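You operate a simulated robot arm through the tools that you are given. There is no shell and no other tool. Be economical: measure what you need, move in short steps, check, and stop when the job is done.

Carry out the task below with a simulated two-armed robot. There is one attempt and no reset: what you move stays moved.

TASK
On the gap between the rigs on the work table, fold the rag in half.

Only the result counts: the job must be done as asked and must still hold three seconds after the hand-in. Knocking over, shifting, dropping, spilling or breaking anything else fails it. Flat cloth is picked up by pressing the open fingertips on it (5 to 10 N) and closing them slowly along it; thin cloth reads only 2 to 8 mm in the jaws.

THE ROBOT
Two 7-joint arms with two-finger parallel grippers on one trunk, on a base that drives. Base frame: it is fixed to the floor where the robot stands at the start and does not move with it; the origin is under the middle of the robot, x ahead of it, y to its left, z up; the surface under the hand at the start is at about z = 0.8. Lengths are in m, angles in degrees, forces in N, time in s.
The left shoulder is at the start at [0.08, 0.131, 0.947], the right one opposite. With the tool pointing down near the work surface each hand reaches from about 0.4 to 0.86 m from the robot's upright axis, wherever it stands, measured 20 degrees to its own side. Places, roughly: gap between the rigs on the work table [0.5, 0.1, 0.8]. Payload 1.57 kg a hand.
The tool frame of a hand sits at the grasp point between the pads (the TCP): z along the fingers, y along the line on which they close. The tips reach 0.03 m beyond it. Largest opening 0.11 m; finger width 0.024, thickness 0.012; the body of the gripper, 0.048 by 0.112 m, starts 0.078 m behind the TCP.
Orientation is that of the tool frame in the base frame, as a unit quaternion [w, x, y, z]. With the fingers straight down and closing along the base's y, the tool's x points along the base's -x, its y along +y and its z along -z.

THE INTERFACE
- The arms move only by the tool move_arm. It takes "left_moves", "right_moves" or both (then of equal length, played together; a hand with none holds still); each is text: rows parted by semicolons, each of 7 numbers parted by spaces: the shift along the base's x, y, z in m, then the turn, a rotation vector about the base's x, y, z in degrees, then the opening, from 0 (shut) to 1 (fully open). In form: x y z rx ry rz jaw; .... A call has 1 to 8 rows; each row shifts and turns the commanded pose from where the row before left it. Each row takes 0.2 s and may step no farther than 0.05 m and 8.6 degrees from the row before; otherwise, or with a gripper value out of range, the whole call is refused. A pose out of reach is approached as far as the arm can. The call stops where the force on the tool passes 40 N (or 10 N more than at its start, if that is more) or the arm is blocked; 0.2 s more then pass. The fingers move at their own pace (about 0.108 m/s each) and stop on an object; they squeeze with about 30 N. The grip force told is the motor's: it shows also when the fingers shut on nothing. Time passes only in rows, and 0.2 s behind the last, so rows that do not move let the fingers close. The reply holds the time, the measured pose of the TCP, the force on the tool along the base axes, the opening and the grip force, in the units named above and with some noise, with the torque about the TCP (base axes, N m) and any sound that the robot's microphone picked up.
- Cameras (640 x 400 px; columns grow to the right, rows downward): "scene" is now at [-0.0621, 0.0282, 1.4084]; the picture's right is [0.36, -0.93, 0.00], its down [-0.63, -0.24, -0.74] and it looks along [0.69, 0.26, -0.67] (base axes); focal length 283 px, centre (320, 200). "left" rides on the left gripper at [0.07, -0.016, -0.141] in its tool frame; the picture's right is [0.23, 0.97, 0.00], its down [-0.86, 0.20, -0.48] and it looks along [-0.47, 0.11, 0.88] (tool axes); focal length 222 px, centre (320, 200). "right" rides on the right gripper at [0.07, 0.016, -0.141] in its tool frame; the picture's right is [-0.23, 0.97, 0.00], its down [-0.86, -0.20, -0.48] and it looks along [-0.47, -0.11, 0.88] (tool axes); focal length 222 px, centre (320, 200). There is no depth. A picture from a camera that has moved, and an enlarged one, comes with that camera's place and axes in the base frame and with its lens.
- grab_frame(camera): a new picture of that camera. It takes no simulated time.
- base_move(legs): drives the robot by 1 to 6 legs, each [ahead, left, turn to the left] in m, m and degrees, along the robot's own axes; the way and the turn of a leg run together, so that a leg with both is an arc; at most 1.5 m and 180 degrees a leg. The arms and the cameras ride along, it lands a little off, and it stops where it bumps. It gives what a move gives.
- aim_head(pan, tilt): turns the head with the scene camera to pan (to the left, within 109 degrees either way) and tilt (down, from -29 to 69), counted from straight ahead of the robot. It gives what a move gives.
- inspect(camera, box): a new picture of the part [left, top, right, bottom] of that camera's present view, enlarged. It takes no simulated time.
- hand_in(): hands the job in; it is judged then, once.

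Work in short steps. Places have to be worked out from the pictures, the camera data and where the tool is seen: move nearer, look again, correct. Check each grasp and each placing, and mend what went wrong. You have 120 turns and 92 pictures in all, those below and enlarged ones among them. Open the grippers and draw the arms clear of the work before you hand the job in, unless the task says otherwise; then end with one line.

The tools are called after "Call:" by a JSON object that holds its "method" and its "body". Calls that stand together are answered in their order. move_arm: Moves the arms, as the interface text tells. Its arguments: {"type":"object","properties":{"left_moves":{"type":"string"},"right_moves":{"type":"string"}},"required":[]} The other tools are called the same way: base_move (legs) drives the base; aim_head (pan, tilt) turns the head that bears the scene camera; grab_frame (camera) takes a picture; inspect (camera, box) takes an enlarged picture of a part of a camera's view; hand_in () hands the job in.

At the start:

```text
clock: 0.0
left_eef_pos: [0.4554, 0.4677, 1.011]
left_ee_rot: [0.0, 0.0, 1.0, 0.0]
left_contact_force: [0.0, 0.3, -0.8]
left_ft_torque: [0.01, -0.02, 0.01]
left_gripper_width: 0.1101
left_finger_force: 0.1
right_eef_pos: [0.5431, -0.0675, 0.9804]
right_ee_rot: [0.0, 0.0, 1.0, 0.0]
right_contact_force: [0.3, 0.8, -1.0]
right_ft_torque: [0.01, 0.0, 0.0]
right_gripper_width: 0.1099
right_finger_force: 0.1
robot x, y, heading: [0.0023, 0.0023, 0.1]
head pan, tilt: [20.9, 42.2]
```

scene: 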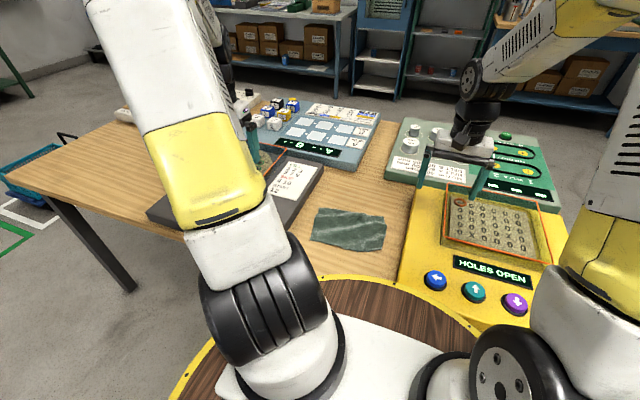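
right: 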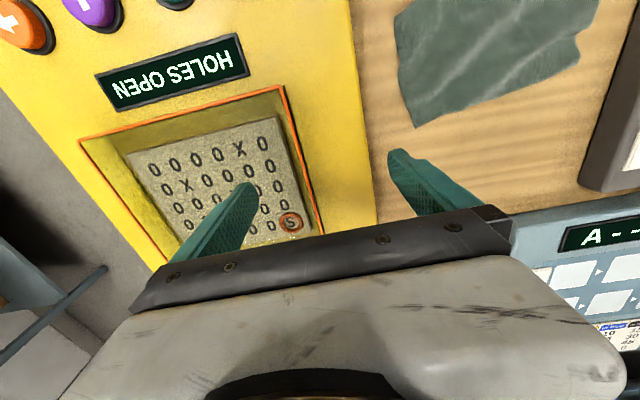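
left: 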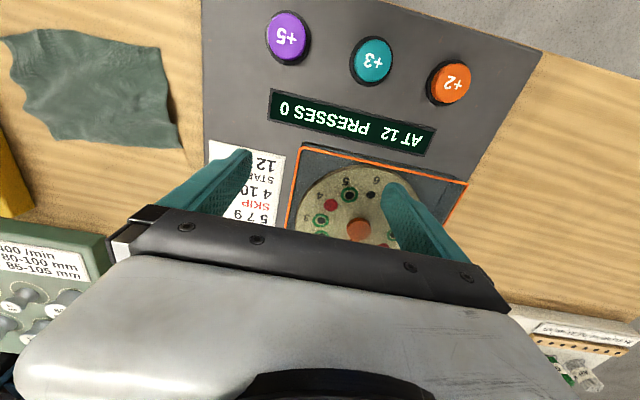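

The rag lies between the dial rig (left) and the yellow rig (right). I enlarge the scene view to find its corners.

Call:
{"method": "inspect", "body": {"camera": "scene", "box": [270, 180, 430, 280]}}

```text
4.00 times, centred on (350, 230) of scene
camera zoom: at [-0.0621, 0.0282, 1.4084], right [0.36, -0.93, 0.0], down [-0.63, -0.24, -0.74], along [0.69, 0.26, -0.67], focal length 1132 px, centre (200, 80)
```

zoom: 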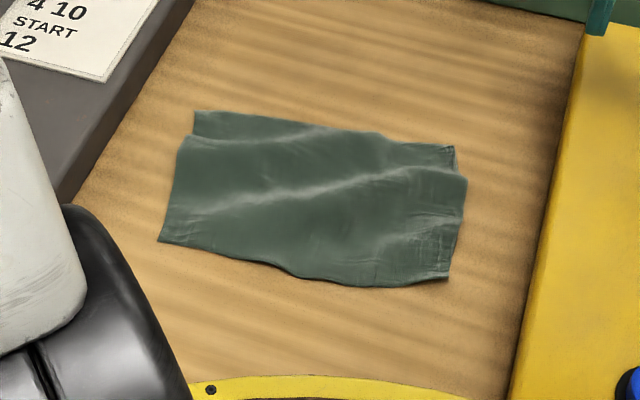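

Table‑plane estimates put the rag's corners at A(0.528, 0.256), B(0.563, 0.060), C(0.436, 0.039) and D(0.398, 0.231). It is about 0.20 x 0.13 m and turned about 10°. I plan to pick up the far edge AB with both hands and fold it onto DC. First I back off a little, so the near edge is within comfortable reach.

Call:
{"method": "base_move", "body": {"legs": [[-0.12, 0, 0]]}}

```text
clock: 1.2
left_eef_pos: [0.3341, 0.4676, 1.0126]
left_ee_rot: [0.001, 0.0, 1.0, 0.001]
left_contact_force: [0.5, -0.9, -0.2]
left_ft_torque: [-0.03, 0.01, 0.02]
left_gripper_width: 0.1101
left_finger_force: 0.1
right_eef_pos: [0.4224, -0.0672, 0.9809]
right_ee_rot: [0.0, 0.0, 1.0, 0.0]
right_contact_force: [-0.3, 0.3, 0.3]
right_ft_torque: [0.02, 0.02, 0.01]
right_gripper_width: 0.11
right_finger_force: 0.0
robot x, y, heading: [-0.1239, 0.0008, -0.0]
head pan, tilt: [20.9, 42.2]
```

Both arms ride freely at z≈1. I yaw both hands toward closing across the edge (tool y at about 10°) while bringing them above the far corners.

Call:
{"method": "move_arm", "body": {"left_moves": "0.022 -0.023 0 0 0 -8 1; 0.022 -0.023 0 0 0 -8 1; 0.022 -0.023 0 0 0 -8 1; 0.022 -0.023 0 0 0 -8 1; 0.022 -0.023 0 0 0 -8 1; 0.022 -0.023 0 0 0 -8 1; 0.022 -0.023 0 0 0 -8 1; 0.022 -0.023 0 0 0 -8 1", "right_moves": "0.016 0.014 0.003 0 0 -8 1; 0.016 0.014 0.003 0 0 -8 1; 0.016 0.014 0.003 0 0 -8 1; 0.016 0.014 0.003 0 0 -8 1; 0.016 0.014 0.003 0 0 -8 1; 0.016 0.014 0.003 0 0 -8 1; 0.016 0.014 0.003 0 0 -8 1; 0.016 0.014 0.003 0 0 -8 1"}}

Call:
{"method": "move_arm", "body": {"left_moves": "0 0 0 0 0 -8 0.5; 0 0 0 0 0 -8 0.5", "right_moves": "0 0 0 0 0 -8 0.5; 0 0 0 0 0 -8 0.5"}}

Call:
{"method": "grab_frame", "body": {"camera": "scene"}}

Call:
{"method": "grab_frame", "body": {"camera": "left"}}

Call:
{"method": "grab_frame", "body": {"camera": "right"}}

```text
clock: 3.0
left_eef_pos: [0.511, 0.2837, 1.0124]
left_ee_rot: [-0.001, 0.531, 0.847, 0.0]
left_contact_force: [0.0, -0.2, 0.2]
left_ft_torque: [0.0, -0.01, 0.02]
left_gripper_width: 0.11
left_finger_force: 0.1
right_eef_pos: [0.5496, 0.0437, 1.0028]
right_ee_rot: [0.0, 0.53, 0.848, 0.0]
right_contact_force: [-0.2, 0.0, -0.8]
right_ft_torque: [0.0, -0.03, -0.01]
right_gripper_width: 0.11
right_finger_force: 0.1
robot x, y, heading: [-0.1197, -0.0007, 0.0]
head pan, tilt: [20.9, 42.2]
```

```text
clock: 3.6
left_eef_pos: [0.511, 0.2837, 1.0123]
left_ee_rot: [-0.001, 0.643, 0.766, 0.0]
left_contact_force: [0.3, -0.2, -0.4]
left_ft_torque: [0.06, 0.02, -0.01]
left_gripper_width: 0.0552
left_finger_force: 0.1
right_eef_pos: [0.5497, 0.0443, 1.0033]
right_ee_rot: [-0.001, 0.643, 0.766, 0.0]
right_contact_force: [-0.2, 0.0, 0.5]
right_ft_torque: [0.02, 0.01, 0.03]
right_gripper_width: 0.055
right_finger_force: 0.0
robot x, y, heading: [-0.1232, 0.001, -0.1]
head pan, tilt: [20.9, 42.2]
```

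```text
87 pictures are left
camera scene: at [-0.183, 0.0281, 1.4084], right [0.36, -0.93, 0.0], down [-0.63, -0.24, -0.74], along [0.69, 0.27, -0.67], focal length 283 px, centre (320, 200)
```

scene: 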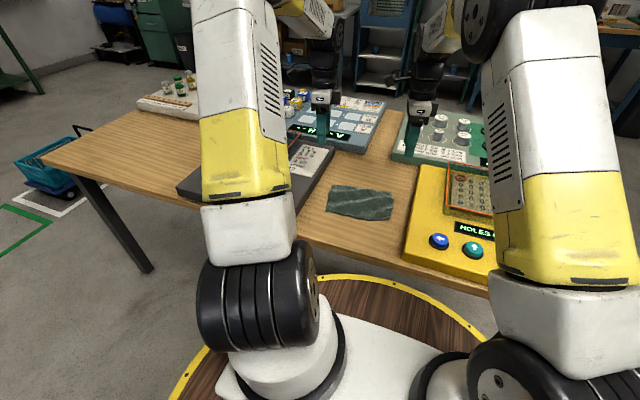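

```text
86 pictures are left
camera left: at [0.4842, 0.3493, 1.1538], right [0.92, 0.39, 0.0], down [0.34, -0.81, 0.48], along [0.19, -0.44, -0.88], focal length 222 px, centre (320, 200)
```

left: 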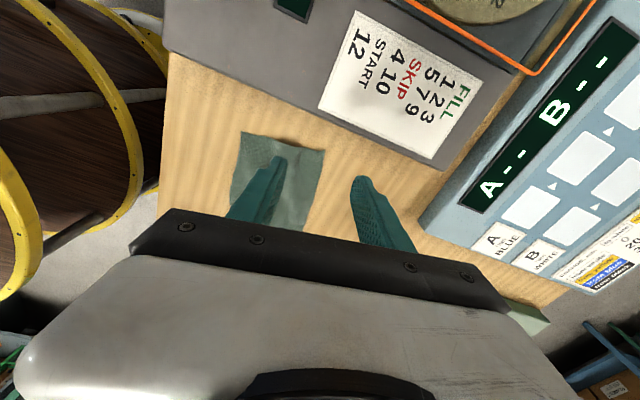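

```text
85 pictures are left
camera right: at [0.5541, 0.1168, 1.144], right [1.0, -0.06, 0.0], down [-0.05, -0.88, 0.48], along [-0.03, -0.48, -0.88], focal length 222 px, centre (320, 200)
```

right: 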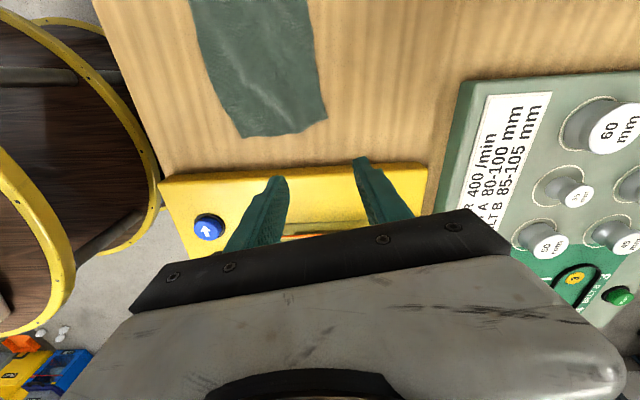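

The wrist cameras confirm the corners: A(0.530, 0.258), B(0.562, 0.065), C(0.433, 0.043), D(0.401, 0.233). I lower both hands to just above the cloth near A and B, with a narrowed opening straddling a strip just inside the far edge.

Call:
{"method": "move_arm", "body": {"left_moves": "0.002 -0.027 0 0 0 0 0.33; 0 -0.020 -0.03 0 0 0 0.33; 0 0 -0.04 0 0 0 0.33; 0 0 -0.04 0 0 0 0.33; 0 0 -0.04 0 0 0 0.33; 0 0 0 0 0 0 0.33", "right_moves": "-0.011 0.02 0 0 0 0 0.33; 0 0.016 -0.022 0 0 0 0.33; 0 0 -0.04 0 0 0 0.33; 0 0 -0.04 0 0 0 0.33; 0 0 -0.04 0 0 0 0.33; 0 0 0 0 0 0 0.33"}}

Call:
{"method": "grab_frame", "body": {"camera": "left"}}

Call:
{"method": "grab_frame", "body": {"camera": "right"}}

Call:
{"method": "inspect", "body": {"camera": "scene", "box": [280, 130, 440, 230]}}

```text
clock: 5.0
left_eef_pos: [0.5139, 0.2345, 0.8634]
left_ee_rot: [0.001, 0.643, 0.766, 0.0]
left_contact_force: [-0.8, 0.5, -1.1]
left_ft_torque: [0.04, -0.02, -0.03]
left_gripper_width: 0.0363
left_finger_force: 0.0
right_eef_pos: [0.5392, 0.0795, 0.8598]
right_ee_rot: [0.0, 0.643, 0.766, 0.0]
right_contact_force: [0.0, -0.4, -0.1]
right_ft_torque: [0.01, -0.05, 0.01]
right_gripper_width: 0.0366
right_finger_force: 0.0
robot x, y, heading: [-0.12, -0.0003, 0.1]
head pan, tilt: [20.9, 42.2]
```

```text
84 pictures are left
camera left: at [0.4861, 0.3003, 1.0048], right [0.92, 0.39, 0.0], down [0.34, -0.81, 0.48], along [0.19, -0.44, -0.88], focal length 222 px, centre (320, 200)
```

left: 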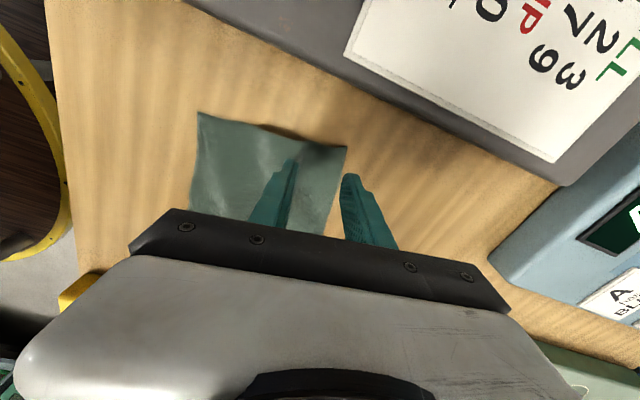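

```text
83 pictures are left
camera right: at [0.5423, 0.151, 1.0005], right [1.0, -0.05, 0.0], down [-0.05, -0.88, 0.48], along [-0.03, -0.48, -0.88], focal length 222 px, centre (320, 200)
```

right: 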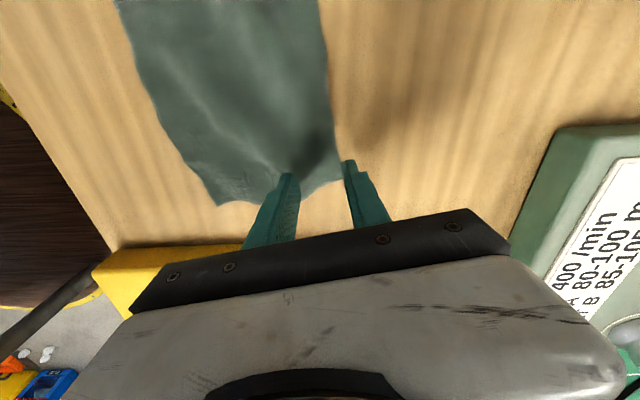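

```text
4.00 times, centred on (360, 180) of scene
camera zoom: at [-0.1831, 0.0282, 1.4084], right [0.36, -0.93, 0.0], down [-0.63, -0.24, -0.74], along [0.69, 0.27, -0.67], focal length 1132 px, centre (160, 280)
```

zoom: 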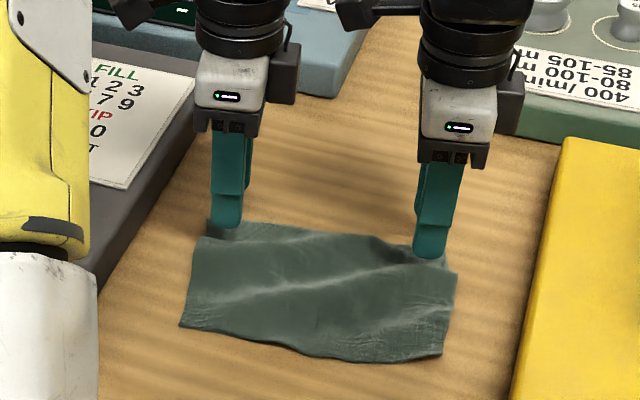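

Tips are about 3 cm above the rag and the outer fingers sit right at the edge. I shift 4 mm inward and go down to near contact.

Call:
{"method": "move_arm", "body": {"left_moves": "-0.004 0 -0.014 0 0 0 0.33; 0 0 -0.014 0 0 0 0.33; 0 0 -0.002 0 0 0 0.33; 0 0 0 0 0 0 0.33", "right_moves": "-0.004 0 -0.012 0 0 0 0.33; 0 0 -0.012 0 0 0 0.33; 0 0 -0.002 0 0 0 0.33; 0 0 0 0 0 0 0.33"}}

```text
clock: 6.0
left_eef_pos: [0.5084, 0.2361, 0.8313]
left_ee_rot: [0.0, 0.643, 0.766, 0.0]
left_contact_force: [0.5, -0.9, 0.1]
left_ft_torque: [0.01, -0.01, -0.01]
left_gripper_width: 0.0367
left_finger_force: 0.1
right_eef_pos: [0.5352, 0.0808, 0.8353]
right_ee_rot: [0.0, 0.643, 0.766, 0.0]
right_contact_force: [0.2, -0.2, -0.6]
right_ft_torque: [0.02, 0.03, 0.0]
right_gripper_width: 0.0364
right_finger_force: 0.0
robot x, y, heading: [-0.1214, 0.0004, 0.1]
head pan, tilt: [20.9, 42.2]
```

No contact force yet, so I creep down.

Call:
{"method": "move_arm", "body": {"left_moves": "0 0 -0.001 0 0 0 0.33; 0 0 -0.001 0 0 0 0.33; 0 0 0 0 0 0 0.33", "right_moves": "0 0 -0.003 0 0 0 0.33; 0 0 -0.002 0 0 0 0.33; 0 0 0 0 0 0 0.33"}}

```text
clock: 6.8
left_eef_pos: [0.5086, 0.2367, 0.8314]
left_ee_rot: [0.001, 0.643, 0.766, 0.001]
left_contact_force: [3.3, 0.2, 17.2]
left_ft_torque: [0.08, 0.05, 0.01]
left_gripper_width: 0.0363
left_finger_force: 0.0
right_eef_pos: [0.5349, 0.0818, 0.8317]
right_ee_rot: [0.0, 0.643, 0.766, 0.001]
right_contact_force: [0.3, -2.3, 10.2]
right_ft_torque: [-0.08, -0.06, 0.02]
right_gripper_width: 0.0362
right_finger_force: 0.1
robot x, y, heading: [-0.1182, 0.0004, -0.2]
head pan, tilt: [20.9, 42.2]
```

Contact is made: left 17 N, right 10 N. I ease both to about 7 N and close the jaws slowly.

Call:
{"method": "move_arm", "body": {"left_moves": "0 0 0.0009 0 0 0 0.33; 0 0 0 0 0 0 0.28; 0 0 0 0 0 0 0.23; 0 0 0 0 0 0 0.18; 0 0 0 0 0 0 0.13; 0 0 0 0 0 0 0.08; 0 0 0 0 0 0 0.03; 0 0 0 0 0 0 0", "right_moves": "0 0 0.0003 0 0 0 0.33; 0 0 0 0 0 0 0.28; 0 0 0 0 0 0 0.23; 0 0 0 0 0 0 0.18; 0 0 0 0 0 0 0.13; 0 0 0 0 0 0 0.08; 0 0 0 0 0 0 0.03; 0 0 0 0 0 0 0"}}

Call:
{"method": "inspect", "body": {"camera": "scene", "box": [280, 130, 440, 230]}}

```text
clock: 8.6
left_eef_pos: [0.5064, 0.2383, 0.8322]
left_ee_rot: [0.0, 0.642, 0.766, 0.0]
left_contact_force: [-3.4, -1.0, 20.7]
left_ft_torque: [0.06, 0.05, 0.04]
left_gripper_width: 0.0024
left_finger_force: 23.7
right_eef_pos: [0.5331, 0.0813, 0.831]
right_ee_rot: [0.0, 0.643, 0.766, 0.001]
right_contact_force: [1.2, 0.5, 7.8]
right_ft_torque: [0.02, -0.06, 0.01]
right_gripper_width: 0.0023
right_finger_force: 24.4
robot x, y, heading: [-0.1208, 0.0013, -0.0]
head pan, tilt: [20.9, 42.2]
```

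```text
4.00 times, centred on (360, 180) of scene
camera zoom: at [-0.184, 0.0279, 1.4083], right [0.36, -0.93, 0.0], down [-0.63, -0.24, -0.74], along [0.69, 0.27, -0.67], focal length 1132 px, centre (160, 280)
```

zoom: 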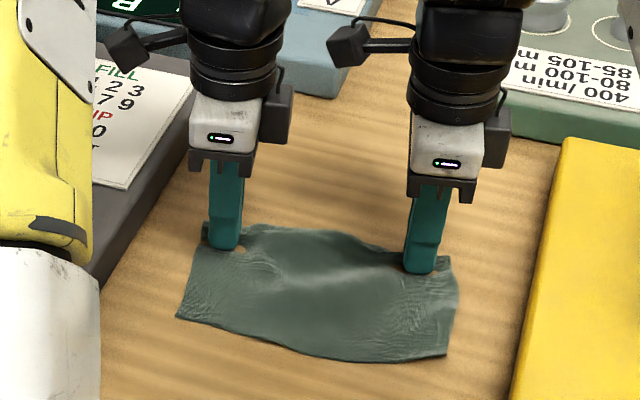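

Both jaws read 2.4 mm with about 24 N of grip, which suggests cloth. I lift 3 cm to check.

Call:
{"method": "move_arm", "body": {"left_moves": "0 0 0.01 0 0 0 0; 0 0 0.01 0 0 0 0; 0 0 0.01 0 0 0 0; 0 0 0 0 0 0 0", "right_moves": "0 0 0.01 0 0 0 0; 0 0 0.01 0 0 0 0; 0 0 0.01 0 0 0 0; 0 0 0 0 0 0 0"}}

Call:
{"method": "inspect", "body": {"camera": "scene", "box": [280, 130, 440, 230]}}

Call:
{"method": "grab_frame", "body": {"camera": "right"}}

Call:
{"method": "grab_frame", "body": {"camera": "left"}}

```text
clock: 9.6
left_eef_pos: [0.5077, 0.2369, 0.8607]
left_ee_rot: [-0.001, 0.643, 0.766, 0.0]
left_contact_force: [0.6, 0.2, -0.3]
left_ft_torque: [-0.01, -0.02, 0.02]
left_gripper_width: 0.0019
left_finger_force: 23.8
right_eef_pos: [0.5333, 0.0811, 0.8599]
right_ee_rot: [0.0, 0.643, 0.766, 0.0]
right_contact_force: [-0.1, 0.7, 0.3]
right_ft_torque: [0.0, 0.03, 0.01]
right_gripper_width: 0.0025
right_finger_force: 23.5
robot x, y, heading: [-0.1215, 0.0035, 0.0]
head pan, tilt: [20.9, 42.2]
```

```text
4.00 times, centred on (360, 180) of scene
camera zoom: at [-0.183, 0.0282, 1.4084], right [0.36, -0.93, 0.0], down [-0.63, -0.24, -0.74], along [0.69, 0.27, -0.67], focal length 1132 px, centre (160, 280)
```

zoom: 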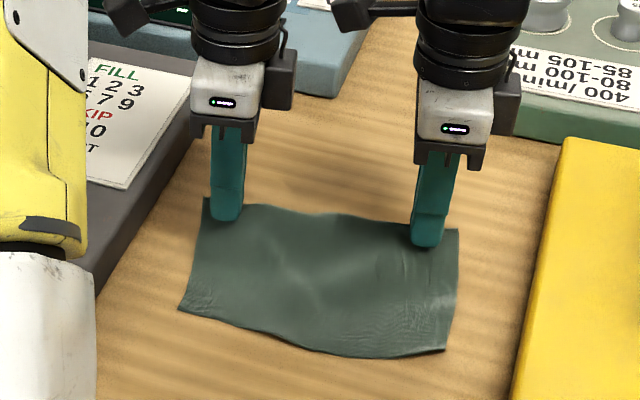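

```text
79 pictures are left
camera right: at [0.5375, 0.153, 1.0017], right [1.0, -0.05, 0.0], down [-0.05, -0.88, 0.48], along [-0.03, -0.48, -0.88], focal length 222 px, centre (320, 200)
```

right: 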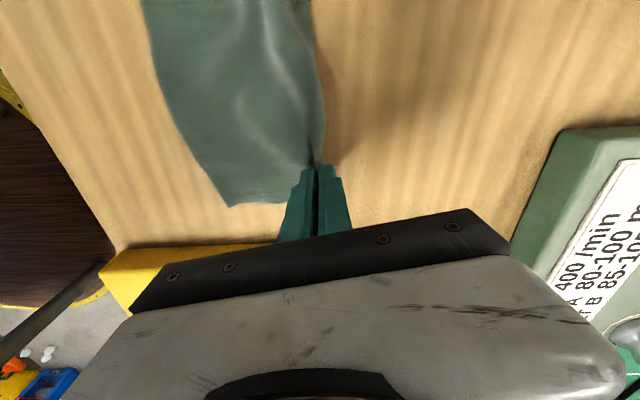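

```text
78 pictures are left
camera left: at [0.4812, 0.3018, 1.0022], right [0.92, 0.39, 0.0], down [0.35, -0.81, 0.48], along [0.19, -0.44, -0.88], focal length 222 px, centre (320, 200)
```

left: 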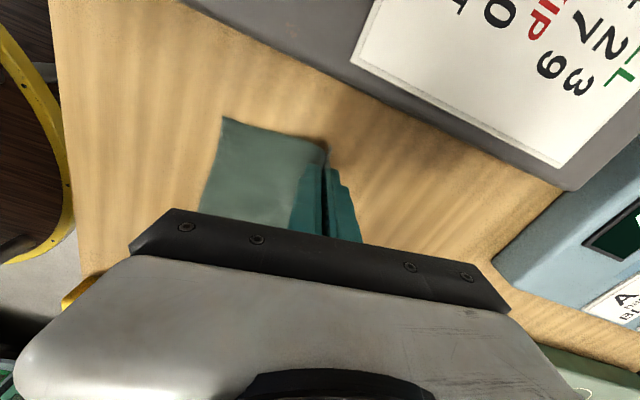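

Both hands hold the far edge right at its rim, and the near edge has moved to D≈(0.414, 0.242), C≈(0.440, 0.043). I start the fold by swinging the edge up and toward the near side, rotating the hands so the edge turns over.

Call:
{"method": "move_arm", "body": {"left_moves": "-0.0160 -0.0027 0.0147 1.36 -7.88 0 0; -0.0169 -0.0028 0.0091 1.36 -7.88 0 0; -0.0186 -0.0031 0.0036 1.36 -7.88 0 0; -0.0184 -0.0031 -0.002 1.36 -7.88 0 0", "right_moves": "-0.0160 -0.0027 0.0147 1.36 -7.88 0 0; -0.0169 -0.0028 0.0091 1.36 -7.88 0 0; -0.0186 -0.0031 0.0036 1.36 -7.88 0 0; -0.0184 -0.0031 -0.002 1.36 -7.88 0 0"}}

Call:
{"method": "inspect", "body": {"camera": "scene", "box": [280, 130, 440, 230]}}

Call:
{"method": "grab_frame", "body": {"camera": "right"}}

```text
clock: 10.6
left_eef_pos: [0.4395, 0.2389, 0.895]
left_ee_rot: [0.189, 0.6, 0.748, 0.212]
left_contact_force: [4.0, -18.0, 0.4]
left_ft_torque: [-0.5, -0.06, -0.35]
left_gripper_width: 0.0024
left_finger_force: 23.8
right_eef_pos: [0.4729, 0.0644, 0.8961]
right_ee_rot: [0.179, 0.625, 0.728, 0.219]
right_contact_force: [-4.0, 19.4, -0.5]
right_ft_torque: [0.38, 0.08, 0.31]
right_gripper_width: 0.0024
right_finger_force: 23.5
robot x, y, heading: [-0.1171, -0.0016, 0.0]
head pan, tilt: [20.9, 42.2]
```

```text
4.00 times, centred on (360, 180) of scene
camera zoom: at [-0.1828, 0.0289, 1.4084], right [0.36, -0.93, 0.0], down [-0.63, -0.24, -0.74], along [0.69, 0.27, -0.67], focal length 1132 px, centre (160, 280)
```

zoom: 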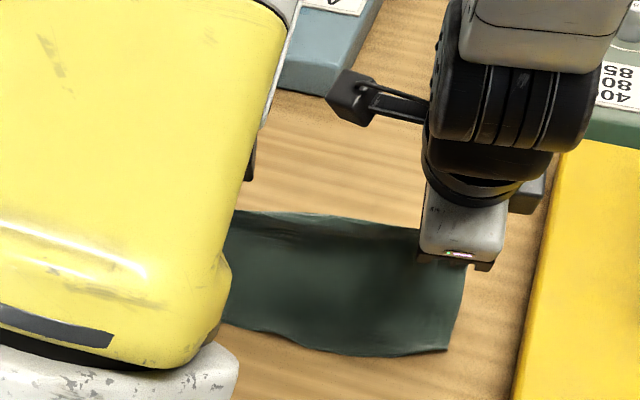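

```text
76 pictures are left
camera right: at [0.3997, 0.1227, 1.0245], right [0.84, -0.1, 0.53], down [-0.29, -0.91, 0.28], along [0.45, -0.39, -0.8], focal length 222 px, centre (320, 200)
```

right: 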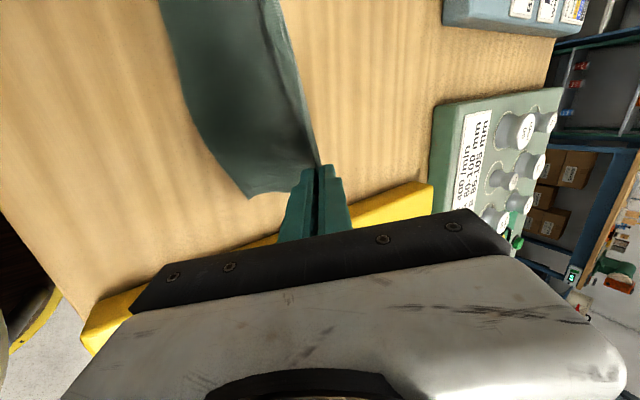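

The hands show ±18 N along y and have spread about 2 cm, so the arms may be touching. I look at the whole picture.

Call:
{"method": "grab_frame", "body": {"camera": "scene"}}

Call:
{"method": "grab_frame", "body": {"camera": "left"}}

```text
75 pictures are left
camera scene: at [-0.1828, 0.0289, 1.4084], right [0.36, -0.93, 0.0], down [-0.63, -0.24, -0.74], along [0.69, 0.27, -0.67], focal length 283 px, centre (320, 200)
```

scene: 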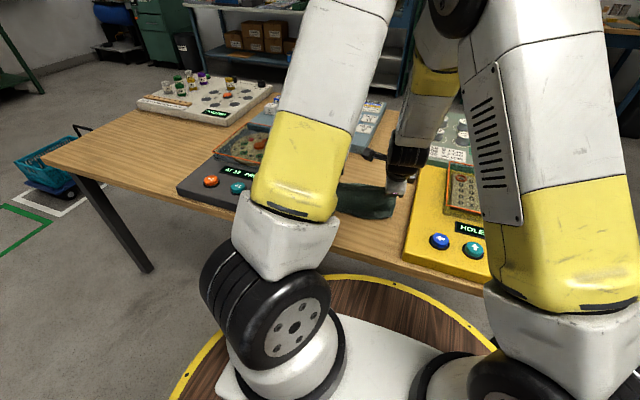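

```text
74 pictures are left
camera left: at [0.3366, 0.2912, 1.0039], right [0.75, 0.41, 0.52], down [0.08, -0.84, 0.53], along [0.66, -0.35, -0.66], focal length 222 px, centre (320, 200)
```

left: 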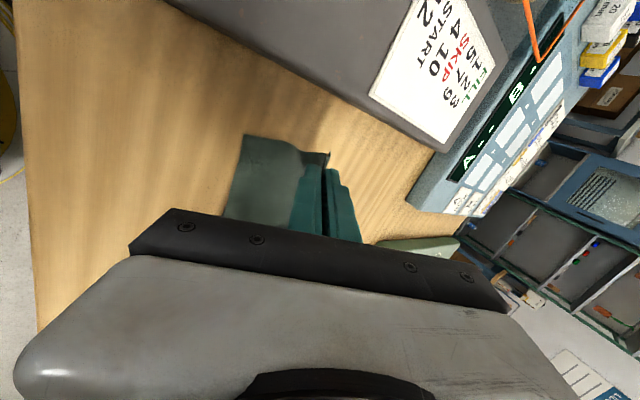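

I hold for 0.4 s to see whether this is only lag.

Call:
{"method": "move_arm", "body": {"left_moves": "0 0 0 0 0 0 0; 0 0 0 0 0 0 0", "right_moves": "0 0 0 0 0 0 0; 0 0 0 0 0 0 0"}}

```text
clock: 11.2
left_eef_pos: [0.4429, 0.2386, 0.8969]
left_ee_rot: [0.189, 0.601, 0.746, 0.214]
left_contact_force: [3.6, -20.6, -0.3]
left_ft_torque: [-0.51, -0.06, -0.37]
left_gripper_width: 0.0025
left_finger_force: 24.0
right_eef_pos: [0.4731, 0.0613, 0.8972]
right_ee_rot: [0.179, 0.626, 0.726, 0.219]
right_contact_force: [-3.1, 21.4, 1.1]
right_ft_torque: [0.51, 0.11, 0.37]
right_gripper_width: 0.0025
right_finger_force: 23.8
robot x, y, heading: [-0.1202, 0.0032, 0.1]
head pan, tilt: [20.9, 42.2]
```

The load is steady, so the arms really are pushing on each other. I turn the head to see where.

Call:
{"method": "aim_head", "body": {"pan": 5, "tilt": 25}}

Call:
{"method": "grab_frame", "body": {"camera": "scene"}}

```text
clock: 12.0
left_eef_pos: [0.4413, 0.2378, 0.8972]
left_ee_rot: [0.188, 0.603, 0.745, 0.214]
left_contact_force: [3.8, -20.3, -0.2]
left_ft_torque: [-0.49, -0.08, -0.35]
left_gripper_width: 0.0024
left_finger_force: 23.6
right_eef_pos: [0.4735, 0.06, 0.8958]
right_ee_rot: [0.18, 0.627, 0.726, 0.219]
right_contact_force: [-4.2, 21.6, -0.4]
right_ft_torque: [0.47, 0.09, 0.36]
right_gripper_width: 0.0025
right_finger_force: 23.9
robot x, y, heading: [-0.1189, 0.0004, -0.1]
head pan, tilt: [5.0, 25.0]
```

```text
73 pictures are left
camera scene: at [-0.1693, 0.0064, 1.4348], right [0.09, -1.0, 0.0], down [-0.42, -0.04, -0.91], along [0.9, 0.08, -0.42], focal length 283 px, centre (320, 200)
```

scene: 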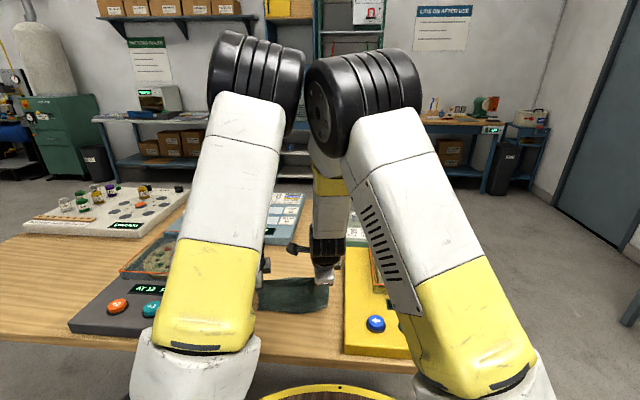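

The elbows have swung inward and are touching because of the tilt. I take most of the tilt back with the fingertips fixed, which should separate them. The fold can be finished with the hands nearly vertical.

Call:
{"method": "move_arm", "body": {"left_moves": "0.0036 0.0006 0.002 -1.36 7.88 0 0; 0.0038 0.0006 0.0014 -1.36 7.88 0 0; 0.0040 0.0007 0.0009 -1.36 7.88 0 0; 0 0 0 0 0 0 0", "right_moves": "0.0036 0.0006 0.002 -1.36 7.88 0 0; 0.0038 0.0006 0.0014 -1.36 7.88 0 0; 0.0040 0.0007 0.0009 -1.36 7.88 0 0; 0 0 0 0 0 0 0"}}

Call:
{"method": "grab_frame", "body": {"camera": "scene"}}

```text
clock: 13.0
left_eef_pos: [0.4498, 0.2284, 0.892]
left_ee_rot: [0.044, 0.641, 0.764, 0.053]
left_contact_force: [-0.7, -0.4, -0.6]
left_ft_torque: [0.02, -0.03, 0.01]
left_gripper_width: 0.0024
left_finger_force: 23.8
right_eef_pos: [0.4764, 0.0713, 0.8901]
right_ee_rot: [0.045, 0.641, 0.765, 0.052]
right_contact_force: [-0.2, -0.4, -0.4]
right_ft_torque: [0.03, -0.03, 0.01]
right_gripper_width: 0.0026
right_finger_force: 23.9
robot x, y, heading: [-0.1244, -0.0004, 0.2]
head pan, tilt: [5.0, 25.0]
```

```text
72 pictures are left
camera scene: at [-0.1693, 0.0063, 1.4349], right [0.09, -1.0, 0.0], down [-0.42, -0.04, -0.91], along [0.9, 0.08, -0.42], focal length 283 px, centre (320, 200)
```

scene: 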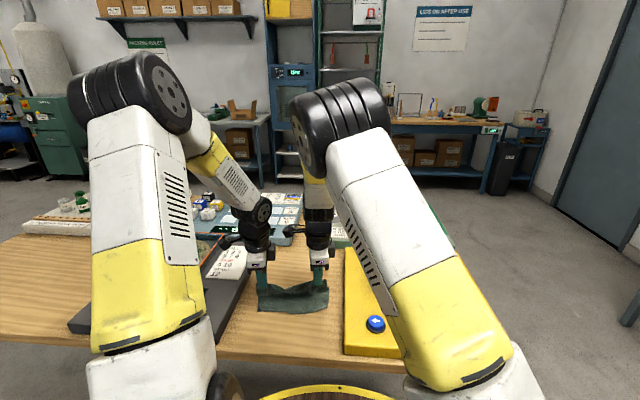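

The elbows are apart, the forces are gone and the grip holds. I zoom in on the cloth.

Call:
{"method": "inspect", "body": {"camera": "scene", "box": [210, 230, 370, 330]}}

Call:
{"method": "grab_frame", "body": {"camera": "right"}}

Call:
{"method": "grab_frame", "body": {"camera": "left"}}

```text
4.00 times, centred on (290, 280) of scene
camera zoom: at [-0.1693, 0.0063, 1.4349], right [0.09, -1.0, 0.0], down [-0.42, -0.04, -0.91], along [0.9, 0.08, -0.42], focal length 1132 px, centre (440, -120)
```

zoom: 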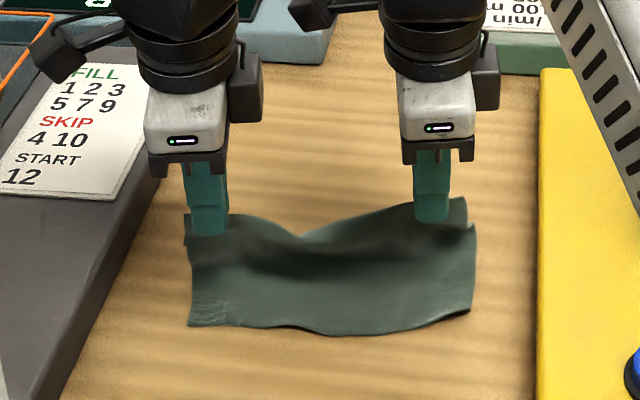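

```text
70 pictures are left
camera right: at [0.4613, 0.1406, 1.0327], right [0.99, -0.06, 0.13], down [-0.11, -0.89, 0.45], along [0.09, -0.46, -0.88], focal length 222 px, centre (320, 200)
```

right: 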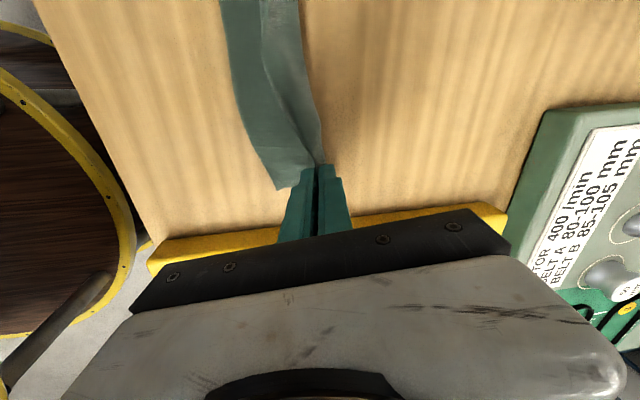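

```text
69 pictures are left
camera left: at [0.4034, 0.2896, 1.0293], right [0.91, 0.39, 0.13], down [0.28, -0.82, 0.5], along [0.31, -0.42, -0.85], focal length 222 px, centre (320, 200)
```

left: 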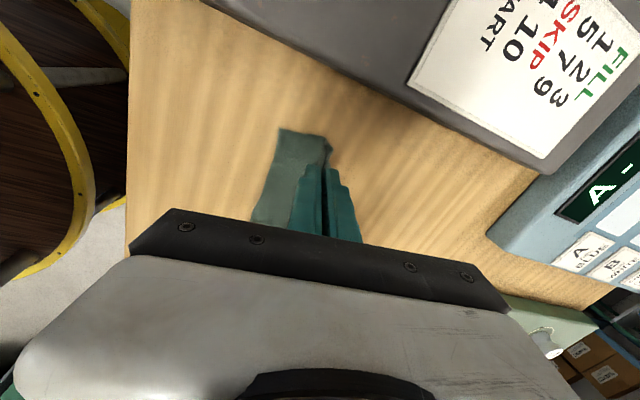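

The near edge has stayed put at D≈(0.414, 0.239), C≈(0.446, 0.040). The held tips are about 0.038 m short of it along the fold direction and 6 cm up. I carry the edge over the near edge while descending.

Call:
{"method": "move_arm", "body": {"left_moves": "-0.0089 -0.0015 -0.004 0 0 0 0; -0.0089 -0.0015 -0.008 0 0 0 0; -0.0089 -0.0015 -0.010 0 0 0 0; -0.0089 -0.0015 -0.010 0 0 0 0; -0.0070 -0.0012 -0.010 0 0 0 0; 0 0 0 0 0 0 0", "right_moves": "-0.0089 -0.0015 -0.004 0 0 0 0; -0.0089 -0.0015 -0.008 0 0 0 0; -0.0089 -0.0015 -0.010 0 0 0 0; -0.0089 -0.0015 -0.010 0 0 0 0; -0.0070 -0.0012 -0.010 0 0 0 0; 0 0 0 0 0 0 0"}}

Call:
{"method": "inspect", "body": {"camera": "scene", "box": [210, 230, 370, 330]}}

Call:
{"method": "grab_frame", "body": {"camera": "right"}}

Call:
{"method": "grab_frame", "body": {"camera": "left"}}

```text
clock: 14.4
left_eef_pos: [0.408, 0.219, 0.8474]
left_ee_rot: [0.045, 0.641, 0.765, 0.054]
left_contact_force: [-0.6, 1.1, 0.5]
left_ft_torque: [0.03, -0.05, 0.01]
left_gripper_width: 0.0024
left_finger_force: 24.0
right_eef_pos: [0.434, 0.0642, 0.8481]
right_ee_rot: [0.046, 0.642, 0.764, 0.052]
right_contact_force: [-0.6, 0.4, 0.0]
right_ft_torque: [-0.01, -0.06, 0.02]
right_gripper_width: 0.0024
right_finger_force: 23.9
robot x, y, heading: [-0.1175, -0.0017, 0.2]
head pan, tilt: [5.0, 25.0]
```

```text
4.00 times, centred on (290, 280) of scene
camera zoom: at [-0.1692, 0.0064, 1.4349], right [0.09, -1.0, 0.0], down [-0.42, -0.04, -0.91], along [0.9, 0.08, -0.42], focal length 1132 px, centre (440, -120)
```

zoom: 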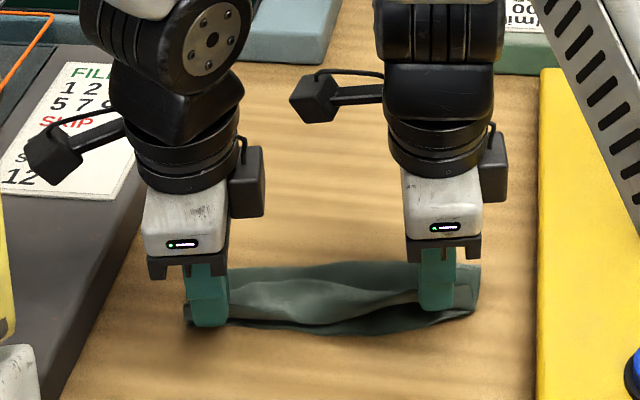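

```text
67 pictures are left
camera right: at [0.4185, 0.1331, 0.9916], right [0.99, -0.06, 0.14], down [-0.11, -0.89, 0.45], along [0.1, -0.46, -0.88], focal length 222 px, centre (320, 200)
```

right: 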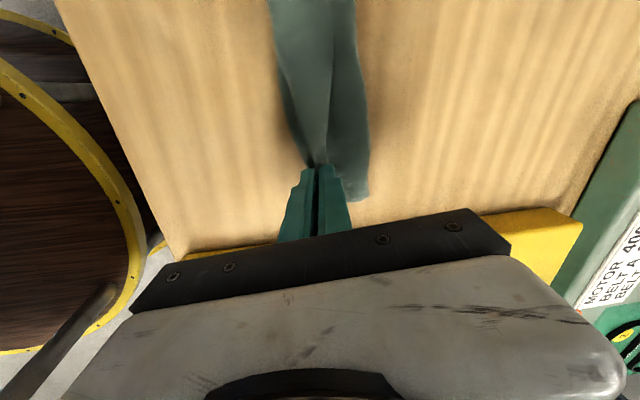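

```text
66 pictures are left
camera left: at [0.3616, 0.2816, 0.9858], right [0.91, 0.39, 0.14], down [0.28, -0.82, 0.5], along [0.31, -0.42, -0.85], focal length 222 px, centre (320, 200)
```

left: 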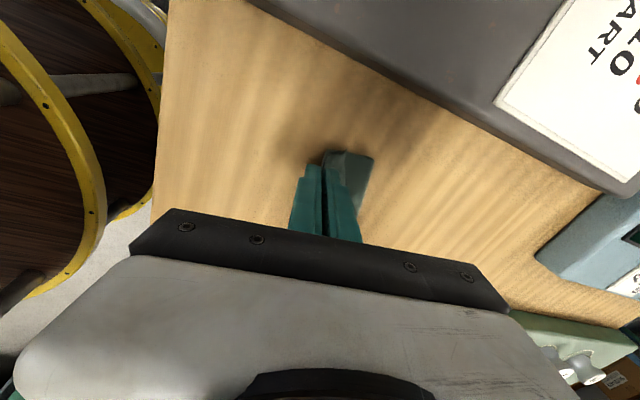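

The fold is forming well, with tips about at the near edge and about 1.8 cm above the table. I lower gently onto the lower layer.

Call:
{"method": "move_arm", "body": {"left_moves": "-0.002 0 -0.005 0 0 0 0; -0.002 0 -0.004 0 0 0 0; 0 0 -0.003 0 0 0 0; 0 0 0 0 0 0 0", "right_moves": "-0.002 0 -0.005 0 0 0 0; -0.002 0 -0.004 0 0 0 0; 0 0 -0.003 0 0 0 0; 0 0 0 0 0 0 0"}}

Call:
{"method": "inspect", "body": {"camera": "scene", "box": [210, 230, 370, 330]}}

```text
clock: 15.4
left_eef_pos: [0.403, 0.2194, 0.8369]
left_ee_rot: [0.044, 0.641, 0.764, 0.054]
left_contact_force: [0.4, 0.1, 0.0]
left_ft_torque: [0.0, -0.03, -0.03]
left_gripper_width: 0.0022
left_finger_force: 24.2
right_eef_pos: [0.4306, 0.0644, 0.8378]
right_ee_rot: [0.045, 0.641, 0.764, 0.054]
right_contact_force: [0.2, 1.3, 0.5]
right_ft_torque: [0.03, -0.04, 0.0]
right_gripper_width: 0.0022
right_finger_force: 24.0
robot x, y, heading: [-0.1206, 0.0006, -0.1]
head pan, tilt: [5.0, 25.0]
```

```text
4.00 times, centred on (290, 280) of scene
camera zoom: at [-0.1693, 0.0064, 1.4349], right [0.09, -1.0, 0.0], down [-0.42, -0.04, -0.91], along [0.9, 0.08, -0.42], focal length 1132 px, centre (440, -120)
```

zoom: 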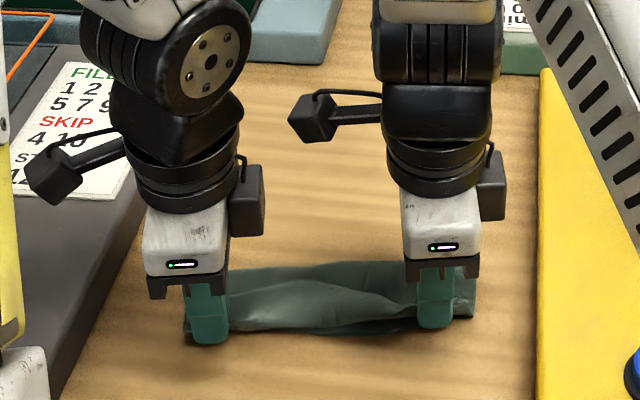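

Tips are now about 7 mm above the table, just past the near edge. I open the jaws slowly to release.

Call:
{"method": "move_arm", "body": {"left_moves": "0 0 -0.001 0 0 0 0.05; 0 0 0 0 0 0 0.1; 0 0 0.001 0 0 0 0.18; 0 0 0.001 0 0 0 0.26; 0 0 0 0 0 0 0.34; 0 0 0 0 0 0 0.34", "right_moves": "0 0 -0.001 0 0 0 0.05; 0 0 0 0 0 0 0.1; 0 0 0.001 0 0 0 0.18; 0 0 0.001 0 0 0 0.26; 0 0 0 0 0 0 0.34; 0 0 0 0 0 0 0.34"}}

Call:
{"method": "inspect", "body": {"camera": "scene", "box": [210, 230, 370, 330]}}

Call:
{"method": "inspect", "body": {"camera": "right", "box": [220, 90, 420, 215]}}

Call:
{"method": "inspect", "body": {"camera": "left", "box": [220, 90, 420, 215]}}

```text
clock: 16.8
left_eef_pos: [0.4034, 0.2194, 0.8372]
left_ee_rot: [0.045, 0.641, 0.764, 0.053]
left_contact_force: [-0.4, 0.1, 0.4]
left_ft_torque: [-0.01, 0.0, 0.0]
left_gripper_width: 0.0374
left_finger_force: 0.1
right_eef_pos: [0.4278, 0.0635, 0.8389]
right_ee_rot: [0.044, 0.642, 0.764, 0.054]
right_contact_force: [0.4, -0.3, -0.1]
right_ft_torque: [0.01, 0.03, 0.01]
right_gripper_width: 0.0374
right_finger_force: 0.1
robot x, y, heading: [-0.1214, 0.0017, -0.0]
head pan, tilt: [5.0, 25.0]
```

```text
4.00 times, centred on (290, 280) of scene
camera zoom: at [-0.1692, 0.0064, 1.4349], right [0.09, -1.0, 0.0], down [-0.42, -0.04, -0.91], along [0.9, 0.08, -0.42], focal length 1132 px, centre (440, -120)
```

zoom: 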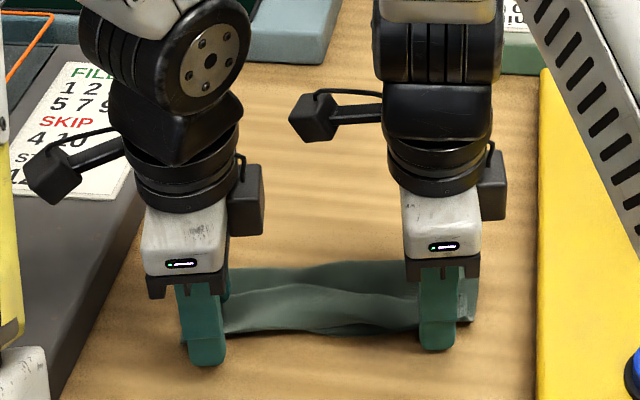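

```text
3.20 times, centred on (320, 152) of right
camera zoom: at [0.4141, 0.1333, 0.9801], right [0.99, -0.06, 0.14], down [-0.11, -0.89, 0.45], along [0.1, -0.46, -0.88], focal length 711 px, centre (320, 352)
```

zoom: 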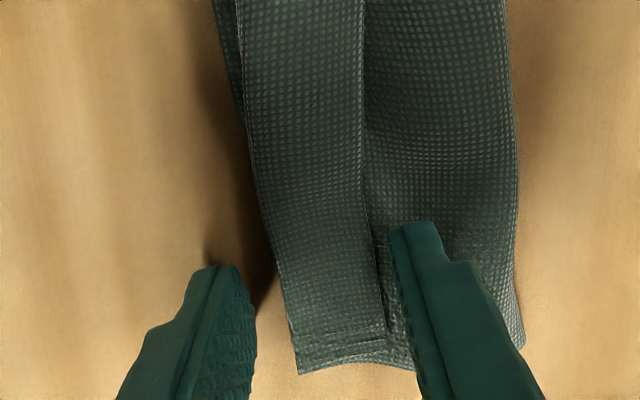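

```text
3.20 times, centred on (320, 152) of left
camera zoom: at [0.3565, 0.2817, 0.9754], right [0.91, 0.39, 0.14], down [0.28, -0.82, 0.5], along [0.31, -0.42, -0.85], focal length 711 px, centre (320, 352)
```

zoom: 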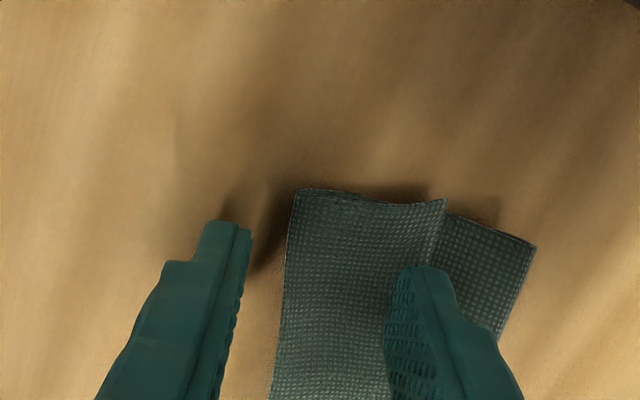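

Released with no contact forces. I open a bit more, lift straight up and look at the result.

Call:
{"method": "move_arm", "body": {"left_moves": "0 0 0.005 0 0 0 0.34; 0 0 0.01 0 0 0 0.34; 0 0 0.03 0 0 0 0.34; 0 0 0.04 0 0 0 0.34; 0 0 0.04 0 0 0 0.34", "right_moves": "0 0 0.005 0 0 0 0.34; 0 0 0.01 0 0 0 0.34; 0 0 0.03 0 0 0 0.34; 0 0 0.04 0 0 0 0.34; 0 0 0.04 0 0 0 0.34"}}

Call:
{"method": "inspect", "body": {"camera": "scene", "box": [210, 230, 370, 330]}}

Call:
{"method": "inspect", "body": {"camera": "right", "box": [200, 0, 440, 150]}}

Call:
{"method": "inspect", "body": {"camera": "left", "box": [200, 90, 440, 240]}}

```text
clock: 18.0
left_eef_pos: [0.4039, 0.2212, 0.9633]
left_ee_rot: [0.046, 0.642, 0.764, 0.053]
left_contact_force: [0.9, -0.2, -0.2]
left_ft_torque: [-0.01, 0.05, 0.02]
left_gripper_width: 0.0376
left_finger_force: 0.0
right_eef_pos: [0.4301, 0.0649, 0.9624]
right_ee_rot: [0.044, 0.642, 0.764, 0.053]
right_contact_force: [-0.3, -0.5, -1.3]
right_ft_torque: [-0.02, 0.06, 0.01]
right_gripper_width: 0.037
right_finger_force: 0.1
robot x, y, heading: [-0.1242, 0.0034, 0.2]
head pan, tilt: [5.0, 25.0]
```

```text
4.00 times, centred on (290, 280) of scene
camera zoom: at [-0.1687, 0.0066, 1.4349], right [0.09, -1.0, 0.0], down [-0.42, -0.04, -0.91], along [0.9, 0.08, -0.42], focal length 1132 px, centre (440, -120)
```

zoom: 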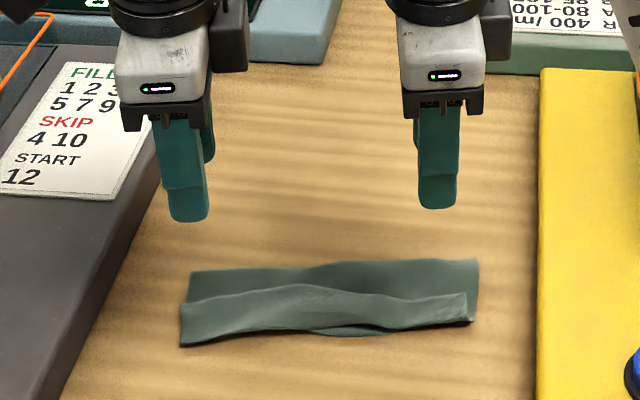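

```text
2.67 times, centred on (320, 75) of right
camera zoom: at [0.4147, 0.1333, 1.1048], right [0.99, -0.06, 0.13], down [-0.11, -0.89, 0.45], along [0.09, -0.46, -0.88], focal length 592 px, centre (320, 533)
```

zoom: 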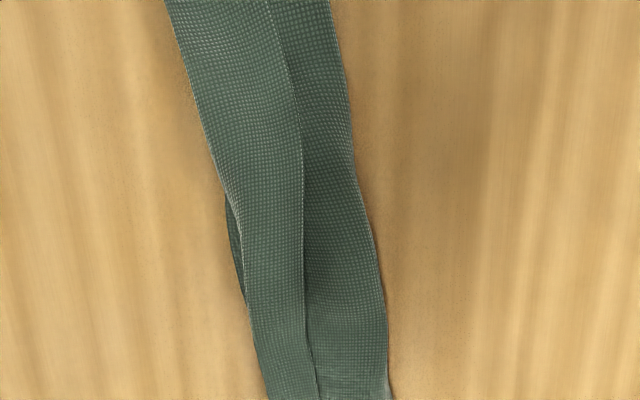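

```text
2.67 times, centred on (320, 165) of left
camera zoom: at [0.3567, 0.2823, 1.1018], right [0.91, 0.39, 0.13], down [0.28, -0.82, 0.5], along [0.31, -0.42, -0.85], focal length 592 px, centre (320, 293)
```

zoom: 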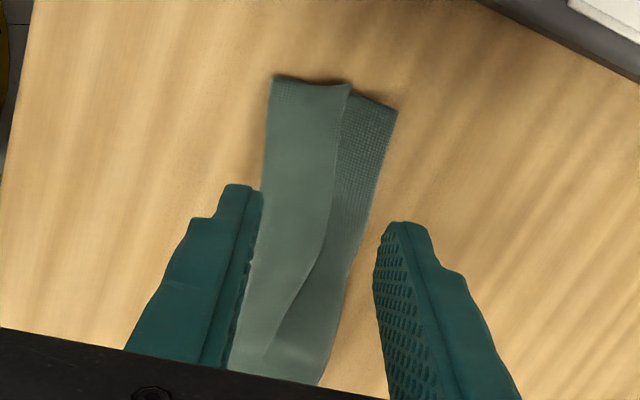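

The rag is folded, but the top layer shows a line I need to understand: a free edge or a back‑folded strip. I raise both hands and look closer.

Call:
{"method": "move_arm", "body": {"left_moves": "0 0.02 0.02 0 0 0 0.34; 0 0.03 0.02 0 0 0 0.34; 0 0.03 0.02 0 0 0 0.34; 0 0.03 0.0 0 0 0 0.34", "right_moves": "0 -0.02 0.02 0 0 0 0.34; 0 -0.03 0.02 0 0 0 0.34; 0 -0.03 0.02 0 0 0 0.34; 0 -0.03 0 0 0 0 0.34"}}

Call:
{"method": "inspect", "body": {"camera": "scene", "box": [245, 285, 341, 325]}}

Call:
{"method": "grab_frame", "body": {"camera": "left"}}

Call:
{"method": "grab_frame", "body": {"camera": "right"}}

```text
clock: 19.0
left_eef_pos: [0.4016, 0.3311, 1.0206]
left_ee_rot: [0.045, 0.642, 0.764, 0.054]
left_contact_force: [0.1, 0.8, -0.1]
left_ft_torque: [0.04, 0.02, -0.03]
left_gripper_width: 0.0373
left_finger_force: 0.1
right_eef_pos: [0.4314, -0.0459, 1.0213]
right_ee_rot: [0.045, 0.641, 0.764, 0.052]
right_contact_force: [-0.9, 0.1, -0.2]
right_ft_torque: [-0.02, -0.05, 0.01]
right_gripper_width: 0.0374
right_finger_force: 0.0
robot x, y, heading: [-0.12, 0.0022, 0.0]
head pan, tilt: [5.0, 25.0]
```

```text
6.67 times, centred on (293, 305) of scene
camera zoom: at [-0.1693, 0.0064, 1.4349], right [0.09, -1.0, 0.0], down [-0.42, -0.04, -0.91], along [0.9, 0.08, -0.42], focal length 1887 px, centre (500, -500)
```

zoom: 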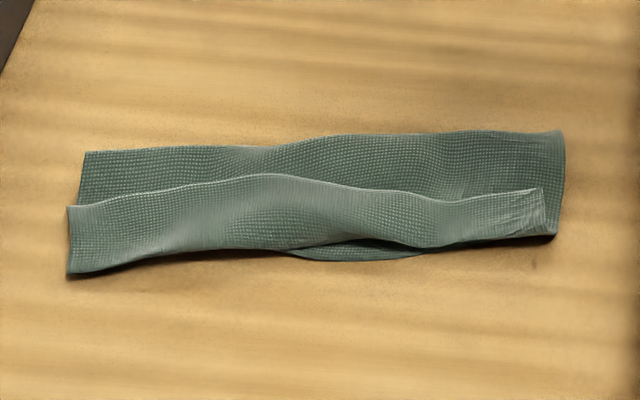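

```text
57 pictures are left
camera left: at [0.3553, 0.3922, 1.1592], right [0.91, 0.39, 0.14], down [0.28, -0.82, 0.5], along [0.31, -0.42, -0.85], focal length 222 px, centre (320, 200)
```

left: 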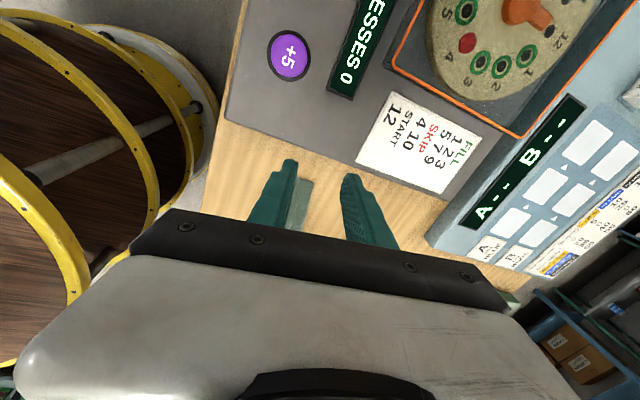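

```text
56 pictures are left
camera right: at [0.4148, 0.0223, 1.1637], right [0.99, -0.06, 0.14], down [-0.11, -0.89, 0.45], along [0.1, -0.46, -0.88], focal length 222 px, centre (320, 200)
```

right: 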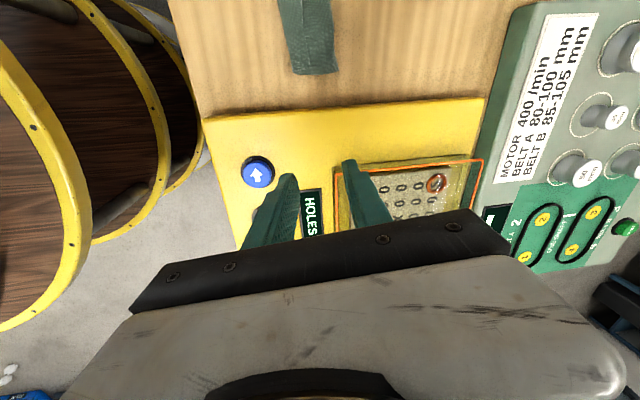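

I zoom tightly on both rag ends to count layers.

Call:
{"method": "inspect", "body": {"camera": "scene", "box": [252, 294, 284, 320]}}

Call:
{"method": "inspect", "body": {"camera": "scene", "box": [306, 290, 338, 316]}}

Call:
{"method": "inspect", "body": {"camera": "right", "box": [260, 0, 380, 80]}}

```text
15.38 times, centred on (268, 307) of scene
camera zoom: at [-0.1693, 0.0064, 1.4349], right [0.09, -1.0, 0.0], down [-0.42, -0.04, -0.91], along [0.9, 0.08, -0.42], focal length 4355 px, centre (1120, -1446)
```

zoom: 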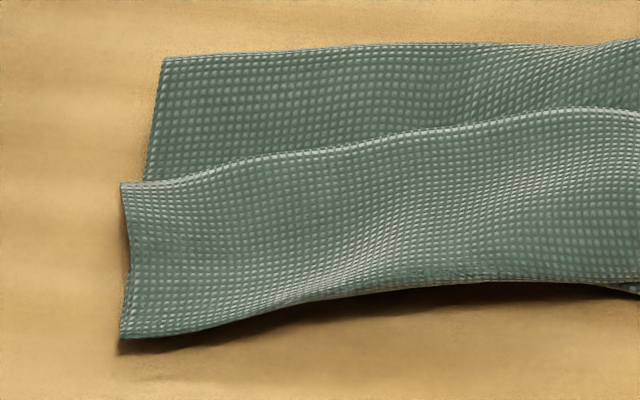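

```text
15.38 times, centred on (322, 303) of scene
camera zoom: at [-0.1693, 0.0064, 1.4349], right [0.09, -1.0, 0.0], down [-0.42, -0.04, -0.91], along [0.9, 0.08, -0.42], focal length 4355 px, centre (289, -1385)
```

zoom: 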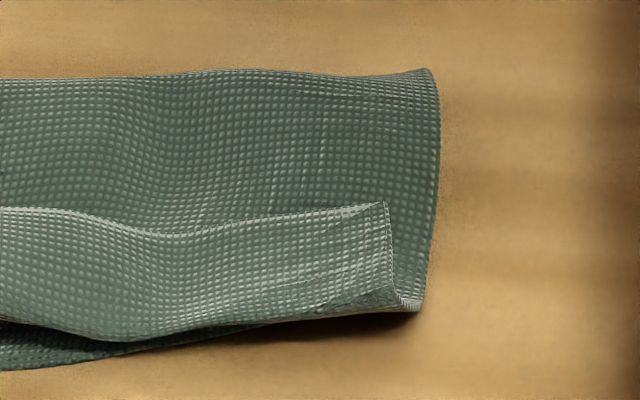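

```text
5.00 times, centred on (320, 40) of right
camera zoom: at [0.4148, 0.0223, 1.1637], right [0.99, -0.06, 0.14], down [-0.11, -0.89, 0.45], along [0.1, -0.46, -0.88], focal length 1111 px, centre (320, 1000)
```

zoom: 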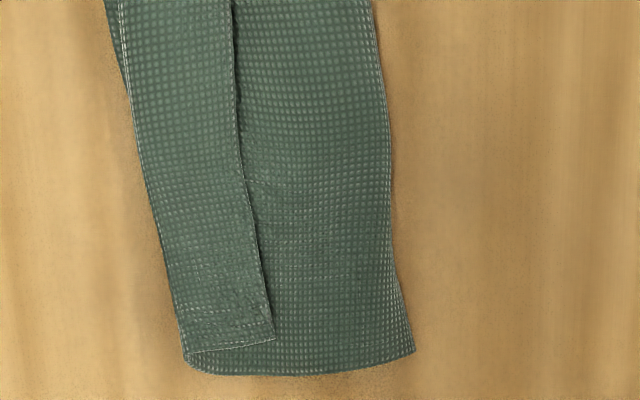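

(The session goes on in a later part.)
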